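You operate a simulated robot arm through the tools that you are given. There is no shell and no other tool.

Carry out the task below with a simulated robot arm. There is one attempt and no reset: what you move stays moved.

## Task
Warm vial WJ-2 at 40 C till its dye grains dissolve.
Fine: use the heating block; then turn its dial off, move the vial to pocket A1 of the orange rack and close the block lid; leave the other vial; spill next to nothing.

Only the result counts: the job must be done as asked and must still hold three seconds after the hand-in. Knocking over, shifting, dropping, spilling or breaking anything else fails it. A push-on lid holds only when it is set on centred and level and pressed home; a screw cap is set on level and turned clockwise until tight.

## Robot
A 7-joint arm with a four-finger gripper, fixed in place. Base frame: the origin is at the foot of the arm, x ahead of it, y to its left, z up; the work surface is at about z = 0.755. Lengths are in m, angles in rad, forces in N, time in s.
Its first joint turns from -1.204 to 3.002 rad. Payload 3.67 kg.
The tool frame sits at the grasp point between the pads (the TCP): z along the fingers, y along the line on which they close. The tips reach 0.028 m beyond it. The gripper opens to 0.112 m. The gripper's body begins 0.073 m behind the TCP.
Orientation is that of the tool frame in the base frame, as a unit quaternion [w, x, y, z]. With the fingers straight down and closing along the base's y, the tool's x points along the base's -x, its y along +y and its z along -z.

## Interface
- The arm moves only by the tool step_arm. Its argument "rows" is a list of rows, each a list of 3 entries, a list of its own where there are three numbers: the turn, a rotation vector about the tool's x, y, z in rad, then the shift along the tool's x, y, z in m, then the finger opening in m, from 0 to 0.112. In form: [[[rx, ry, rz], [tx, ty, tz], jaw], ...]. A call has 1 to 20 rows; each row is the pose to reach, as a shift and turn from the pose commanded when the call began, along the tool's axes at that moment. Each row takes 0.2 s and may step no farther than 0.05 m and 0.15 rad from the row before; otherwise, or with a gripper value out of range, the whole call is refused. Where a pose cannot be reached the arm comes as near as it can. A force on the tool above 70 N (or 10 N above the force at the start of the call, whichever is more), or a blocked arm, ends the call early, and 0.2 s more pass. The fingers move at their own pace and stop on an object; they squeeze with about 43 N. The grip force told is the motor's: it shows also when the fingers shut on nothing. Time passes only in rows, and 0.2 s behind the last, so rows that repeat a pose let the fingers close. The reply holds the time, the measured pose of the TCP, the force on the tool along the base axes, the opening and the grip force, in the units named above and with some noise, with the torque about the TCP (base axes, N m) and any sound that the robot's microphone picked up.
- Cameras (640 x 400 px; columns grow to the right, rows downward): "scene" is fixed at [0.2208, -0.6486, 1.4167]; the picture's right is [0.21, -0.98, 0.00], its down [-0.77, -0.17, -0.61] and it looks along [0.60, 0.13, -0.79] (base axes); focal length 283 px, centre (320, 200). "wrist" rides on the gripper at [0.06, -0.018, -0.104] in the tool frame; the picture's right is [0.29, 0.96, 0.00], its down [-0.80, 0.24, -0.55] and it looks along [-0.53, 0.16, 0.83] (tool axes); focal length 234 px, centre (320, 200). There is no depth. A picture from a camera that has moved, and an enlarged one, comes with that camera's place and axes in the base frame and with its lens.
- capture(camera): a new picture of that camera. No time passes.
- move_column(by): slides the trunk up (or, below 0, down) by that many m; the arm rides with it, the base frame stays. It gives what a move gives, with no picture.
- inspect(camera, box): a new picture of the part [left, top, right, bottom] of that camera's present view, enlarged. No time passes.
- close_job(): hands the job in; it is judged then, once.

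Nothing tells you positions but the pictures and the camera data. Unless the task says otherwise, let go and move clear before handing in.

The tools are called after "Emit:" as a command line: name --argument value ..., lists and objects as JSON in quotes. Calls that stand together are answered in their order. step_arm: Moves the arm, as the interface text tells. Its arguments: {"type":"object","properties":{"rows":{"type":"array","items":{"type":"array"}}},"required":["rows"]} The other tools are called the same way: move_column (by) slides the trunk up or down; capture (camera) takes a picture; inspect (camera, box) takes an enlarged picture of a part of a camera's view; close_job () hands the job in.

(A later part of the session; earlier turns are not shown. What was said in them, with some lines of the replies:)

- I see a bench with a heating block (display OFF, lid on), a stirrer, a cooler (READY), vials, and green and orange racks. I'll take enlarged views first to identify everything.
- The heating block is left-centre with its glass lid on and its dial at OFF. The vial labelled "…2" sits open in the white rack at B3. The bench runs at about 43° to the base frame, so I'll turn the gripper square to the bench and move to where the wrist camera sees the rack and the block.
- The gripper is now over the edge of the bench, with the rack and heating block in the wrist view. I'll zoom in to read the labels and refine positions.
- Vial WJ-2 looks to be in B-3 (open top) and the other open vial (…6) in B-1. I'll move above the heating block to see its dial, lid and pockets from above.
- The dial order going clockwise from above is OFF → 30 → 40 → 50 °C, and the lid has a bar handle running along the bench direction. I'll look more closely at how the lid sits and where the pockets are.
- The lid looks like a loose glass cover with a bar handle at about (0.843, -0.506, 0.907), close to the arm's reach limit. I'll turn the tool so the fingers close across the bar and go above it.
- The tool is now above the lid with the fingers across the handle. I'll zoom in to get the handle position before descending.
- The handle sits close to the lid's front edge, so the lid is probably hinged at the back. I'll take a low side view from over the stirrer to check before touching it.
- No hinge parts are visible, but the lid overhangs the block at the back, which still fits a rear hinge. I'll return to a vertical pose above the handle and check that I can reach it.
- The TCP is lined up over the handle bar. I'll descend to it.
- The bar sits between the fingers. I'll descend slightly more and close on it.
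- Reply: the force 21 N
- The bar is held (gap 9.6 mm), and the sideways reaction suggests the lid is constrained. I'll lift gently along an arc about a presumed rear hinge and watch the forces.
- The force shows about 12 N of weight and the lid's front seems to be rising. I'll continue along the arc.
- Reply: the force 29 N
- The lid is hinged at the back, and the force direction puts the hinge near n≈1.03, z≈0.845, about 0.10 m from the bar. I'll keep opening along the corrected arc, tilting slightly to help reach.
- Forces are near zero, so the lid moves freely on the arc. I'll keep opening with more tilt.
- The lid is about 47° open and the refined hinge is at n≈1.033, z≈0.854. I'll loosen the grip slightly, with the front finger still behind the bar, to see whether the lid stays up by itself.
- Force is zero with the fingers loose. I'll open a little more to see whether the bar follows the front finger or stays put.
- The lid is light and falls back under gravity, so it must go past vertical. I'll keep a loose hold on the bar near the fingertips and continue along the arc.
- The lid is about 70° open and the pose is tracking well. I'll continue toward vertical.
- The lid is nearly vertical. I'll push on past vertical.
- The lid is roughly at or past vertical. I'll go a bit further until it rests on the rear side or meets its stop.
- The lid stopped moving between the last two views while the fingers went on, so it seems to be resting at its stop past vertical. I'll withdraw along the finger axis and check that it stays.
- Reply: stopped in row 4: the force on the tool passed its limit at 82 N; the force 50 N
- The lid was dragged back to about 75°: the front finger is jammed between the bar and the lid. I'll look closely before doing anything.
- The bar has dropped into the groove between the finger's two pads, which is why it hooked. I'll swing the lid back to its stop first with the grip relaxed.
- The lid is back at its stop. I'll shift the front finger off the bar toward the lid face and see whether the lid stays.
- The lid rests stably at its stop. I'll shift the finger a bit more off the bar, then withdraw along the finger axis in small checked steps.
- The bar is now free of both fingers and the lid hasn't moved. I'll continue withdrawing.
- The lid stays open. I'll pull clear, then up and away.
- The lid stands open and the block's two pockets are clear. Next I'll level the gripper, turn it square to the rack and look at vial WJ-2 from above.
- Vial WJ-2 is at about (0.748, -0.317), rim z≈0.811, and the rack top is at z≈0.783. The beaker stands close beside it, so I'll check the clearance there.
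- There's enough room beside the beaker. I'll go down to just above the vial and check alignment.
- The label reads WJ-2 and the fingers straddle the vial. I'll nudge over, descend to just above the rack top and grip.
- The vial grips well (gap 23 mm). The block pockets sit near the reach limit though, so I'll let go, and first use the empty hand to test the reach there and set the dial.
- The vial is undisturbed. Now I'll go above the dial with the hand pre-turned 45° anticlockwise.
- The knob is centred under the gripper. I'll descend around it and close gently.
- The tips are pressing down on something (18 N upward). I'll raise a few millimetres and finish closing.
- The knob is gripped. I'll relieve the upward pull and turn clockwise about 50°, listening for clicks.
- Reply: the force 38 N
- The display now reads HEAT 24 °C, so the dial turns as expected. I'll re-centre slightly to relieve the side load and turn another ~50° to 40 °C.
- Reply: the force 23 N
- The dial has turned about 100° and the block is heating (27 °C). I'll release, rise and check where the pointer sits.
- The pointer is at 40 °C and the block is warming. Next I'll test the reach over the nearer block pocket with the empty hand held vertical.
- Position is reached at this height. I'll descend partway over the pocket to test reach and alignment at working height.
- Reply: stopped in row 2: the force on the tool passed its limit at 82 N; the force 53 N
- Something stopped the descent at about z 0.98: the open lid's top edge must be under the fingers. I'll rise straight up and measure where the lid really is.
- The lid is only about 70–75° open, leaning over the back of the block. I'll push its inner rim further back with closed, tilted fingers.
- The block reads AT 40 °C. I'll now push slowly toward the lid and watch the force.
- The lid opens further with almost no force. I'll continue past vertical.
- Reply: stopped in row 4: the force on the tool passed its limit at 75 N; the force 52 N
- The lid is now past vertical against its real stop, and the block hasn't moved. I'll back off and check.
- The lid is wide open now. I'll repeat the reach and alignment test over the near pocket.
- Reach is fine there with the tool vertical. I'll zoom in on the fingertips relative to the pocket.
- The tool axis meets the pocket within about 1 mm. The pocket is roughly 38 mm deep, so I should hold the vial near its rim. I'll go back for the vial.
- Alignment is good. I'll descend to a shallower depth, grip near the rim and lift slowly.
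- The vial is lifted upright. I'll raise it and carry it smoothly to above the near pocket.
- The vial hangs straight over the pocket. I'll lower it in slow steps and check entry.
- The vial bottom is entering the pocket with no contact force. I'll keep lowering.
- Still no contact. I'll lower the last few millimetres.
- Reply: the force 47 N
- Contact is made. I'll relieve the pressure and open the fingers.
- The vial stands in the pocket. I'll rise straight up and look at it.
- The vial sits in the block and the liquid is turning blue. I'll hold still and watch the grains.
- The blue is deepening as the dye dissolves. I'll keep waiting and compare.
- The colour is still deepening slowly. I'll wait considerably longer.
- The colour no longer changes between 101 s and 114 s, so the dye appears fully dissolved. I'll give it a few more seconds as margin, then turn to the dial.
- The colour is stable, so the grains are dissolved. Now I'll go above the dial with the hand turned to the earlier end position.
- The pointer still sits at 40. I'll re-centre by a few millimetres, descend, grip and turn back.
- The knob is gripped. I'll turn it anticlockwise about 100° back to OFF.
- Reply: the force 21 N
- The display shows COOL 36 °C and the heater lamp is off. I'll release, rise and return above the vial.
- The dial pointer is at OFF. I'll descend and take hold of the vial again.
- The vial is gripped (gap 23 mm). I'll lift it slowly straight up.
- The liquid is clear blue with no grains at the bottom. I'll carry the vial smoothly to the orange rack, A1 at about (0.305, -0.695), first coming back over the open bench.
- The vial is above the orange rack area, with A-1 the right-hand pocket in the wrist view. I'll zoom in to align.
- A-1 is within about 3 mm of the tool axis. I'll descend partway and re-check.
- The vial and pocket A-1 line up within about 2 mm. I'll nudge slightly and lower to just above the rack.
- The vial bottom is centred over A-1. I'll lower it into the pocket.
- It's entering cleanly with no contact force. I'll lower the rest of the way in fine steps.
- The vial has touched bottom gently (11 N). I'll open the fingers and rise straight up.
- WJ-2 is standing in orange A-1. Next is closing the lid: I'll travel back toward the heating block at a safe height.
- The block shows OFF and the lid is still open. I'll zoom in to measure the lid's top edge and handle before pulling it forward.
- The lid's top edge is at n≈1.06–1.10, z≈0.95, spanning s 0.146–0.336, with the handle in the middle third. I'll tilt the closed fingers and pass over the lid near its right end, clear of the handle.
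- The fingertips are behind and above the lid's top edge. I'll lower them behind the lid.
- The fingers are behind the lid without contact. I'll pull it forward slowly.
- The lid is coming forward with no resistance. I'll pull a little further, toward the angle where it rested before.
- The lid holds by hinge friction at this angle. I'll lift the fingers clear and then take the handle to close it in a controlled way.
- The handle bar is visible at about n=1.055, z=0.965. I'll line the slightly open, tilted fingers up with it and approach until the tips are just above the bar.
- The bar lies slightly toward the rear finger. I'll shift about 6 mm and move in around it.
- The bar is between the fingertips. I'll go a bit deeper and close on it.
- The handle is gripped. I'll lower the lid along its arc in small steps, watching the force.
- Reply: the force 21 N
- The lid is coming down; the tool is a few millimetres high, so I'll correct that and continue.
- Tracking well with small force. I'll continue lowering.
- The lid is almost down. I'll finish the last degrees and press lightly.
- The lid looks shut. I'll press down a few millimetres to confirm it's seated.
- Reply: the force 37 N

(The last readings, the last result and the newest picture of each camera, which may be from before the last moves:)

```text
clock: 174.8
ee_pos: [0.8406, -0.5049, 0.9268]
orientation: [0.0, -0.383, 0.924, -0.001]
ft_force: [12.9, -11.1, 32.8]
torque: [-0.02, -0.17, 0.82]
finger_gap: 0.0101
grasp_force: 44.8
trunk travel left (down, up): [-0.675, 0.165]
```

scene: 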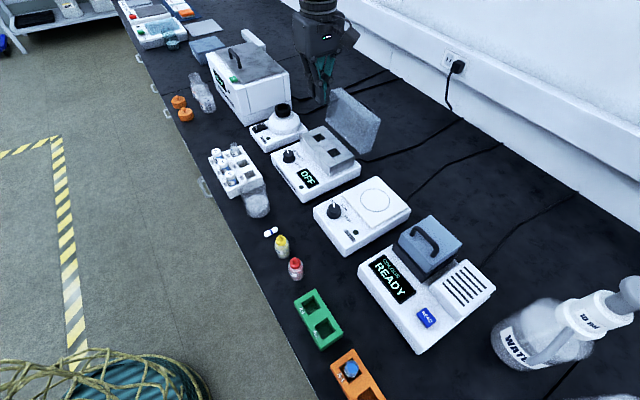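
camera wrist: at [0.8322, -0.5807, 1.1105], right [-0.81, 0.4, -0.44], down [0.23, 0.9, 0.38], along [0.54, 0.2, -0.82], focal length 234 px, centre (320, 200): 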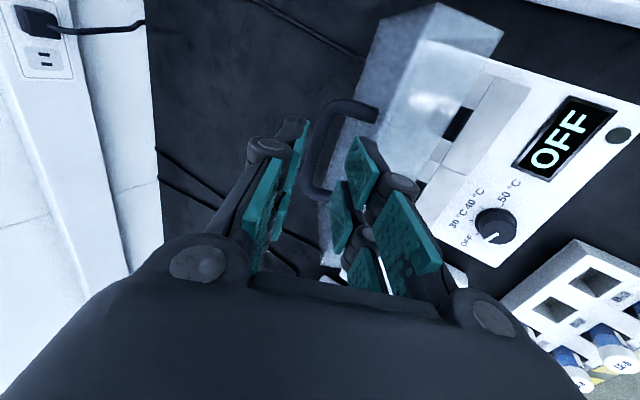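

It's firmly seated (33 N, no more travel). I'll release the handle and rise.

Emit:
step_arm --rows '[[[0, 0, 0], [0, 0, -0.004], 0.0], [[0, 0, 0], [0, 0, -0.004], 0.02], [[0, 0, 0], [0, 0, -0.004], 0.045], [[0, 0, 0], [0, 0, -0.004], 0.05], [[0, 0, 0], [0, 0, -0.015], 0.05], [[0, 0, 0], [0, 0, -0.035], 0.05], [[0, 0, 0], [0, 0, -0.07], 0.05], [[0, 0, 0], [0, 0, -0.11], 0.05], [[0, 0, 0], [0, 0, -0.15], 0.05]]'

Emit:
inspect --camera "scene" --box '[280, 90, 380, 190]'

Emit:
inspect --camera "wrist" --box '[230, 0, 430, 180]'

```text
clock: 176.8
ee_pos: [0.8397, -0.5039, 1.074]
orientation: [-0.003, -0.383, 0.924, 0.0]
ft_force: [-0.3, 0.6, 0.1]
torque: [-0.01, -0.01, -0.01]
finger_gap: 0.05
grasp_force: 0.1
trunk travel left (down, up): [-0.675, 0.165]
```

```text
4.00 times, centred on (330, 140) of scene
camera zoom: at [0.2208, -0.6486, 1.4167], right [0.21, -0.98, 0.0], down [-0.77, -0.17, -0.61], along [0.6, 0.13, -0.79], focal length 1132 px, centre (280, 440)
```

zoom: 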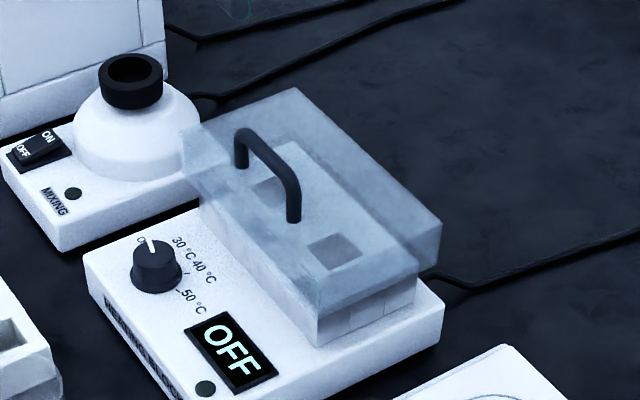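

```text
2.22 times, centred on (330, 90) of wrist
camera zoom: at [0.8114, -0.5599, 1.1774], right [-0.88, 0.48, 0.01], down [0.4, 0.73, 0.55], along [0.26, 0.49, -0.83], focal length 520 px, centre (298, 444)
```

zoom: 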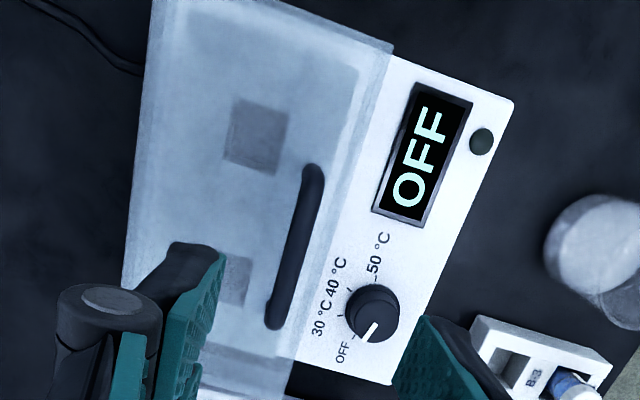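

The lid is shut, the dial is at OFF and the display reads OFF. I'll move clear and do a final check of everything.

Emit:
step_arm --rows '[[[0, 0, 0], [0, 0.04, -0.02], 0.05], [[0, 0, 0], [0, 0.08, -0.04], 0.05], [[0, 0, 0], [0, 0.12, -0.05], 0.05], [[0, 0, 0], [0, 0.16, -0.05], 0.05], [[0, 0, 0], [0, 0.2, -0.05], 0.05]]'

Emit:
capture --camera "scene"

Emit:
inspect --camera "scene" --box '[290, 330, 410, 400]'

Emit:
inspect --camera "scene" --box '[195, 120, 355, 230]'

```text
clock: 178.0
ee_pos: [0.6994, -0.3609, 1.1255]
orientation: [-0.002, -0.382, 0.924, 0.0]
ft_force: [-0.1, 0.5, 0.9]
torque: [-0.01, -0.04, -0.02]
finger_gap: 0.05
grasp_force: 0.1
trunk travel left (down, up): [-0.675, 0.165]
```

```text
taken
```

scene: 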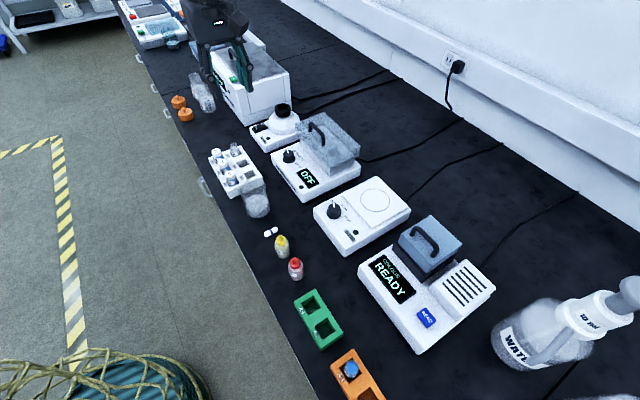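

```text
5.33 times, centred on (350, 365) of scene
camera zoom: at [0.2208, -0.6486, 1.4167], right [0.21, -0.98, 0.0], down [-0.77, -0.17, -0.61], along [0.6, 0.13, -0.79], focal length 1510 px, centre (160, -680)
```

zoom: 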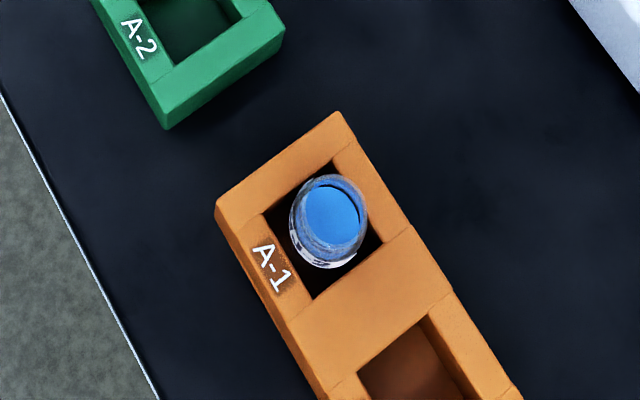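

```text
3.64 times, centred on (275, 175) of scene
camera zoom: at [0.2208, -0.6486, 1.4167], right [0.21, -0.98, 0.0], down [-0.77, -0.17, -0.61], along [0.6, 0.13, -0.79], focal length 1029 px, centre (484, 291)
```

zoom: 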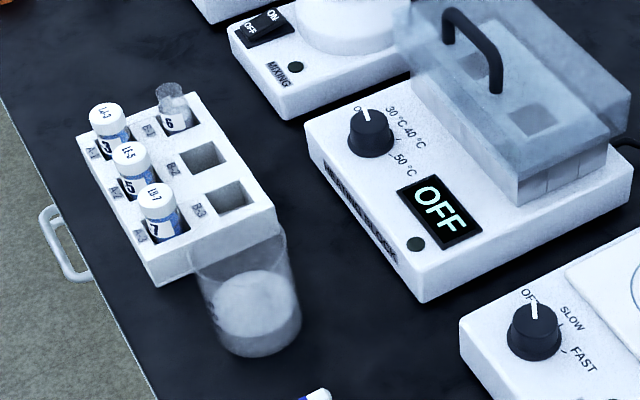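

WJ-2 stands in pocket A-1 of the orange rack with clear blue liquid. The block is off with its lid closed, and the other vials and equipment are where they were. The hand is clear, so I'm handing in.

Emit:
close_job

```text
The job is handed in.
```

I've handed the job in: WJ-2 was warmed at 40 °C and is now in pocket A1 of the orange rack. The dial and display both read OFF, and the block lid is closed.

- **Dissolving:** I judged this by the liquid, which turned blue and stopped changing over the last 20 s or so. When I lifted the vial out, I could see no grains at the bottom.
- **Lid while heating:** it stayed open the whole time WJ-2 was in the block.
- **Lid forces:** opening the lid tripped the force limit three times. The peaks were 75–82 N, once when a finger jammed behind the handle. I could see no damage, and the block did not move.
- **Everything else:** the other open vial (…6), the capped vials and the rest of the bench looked undisturbed, and I saw no spills.
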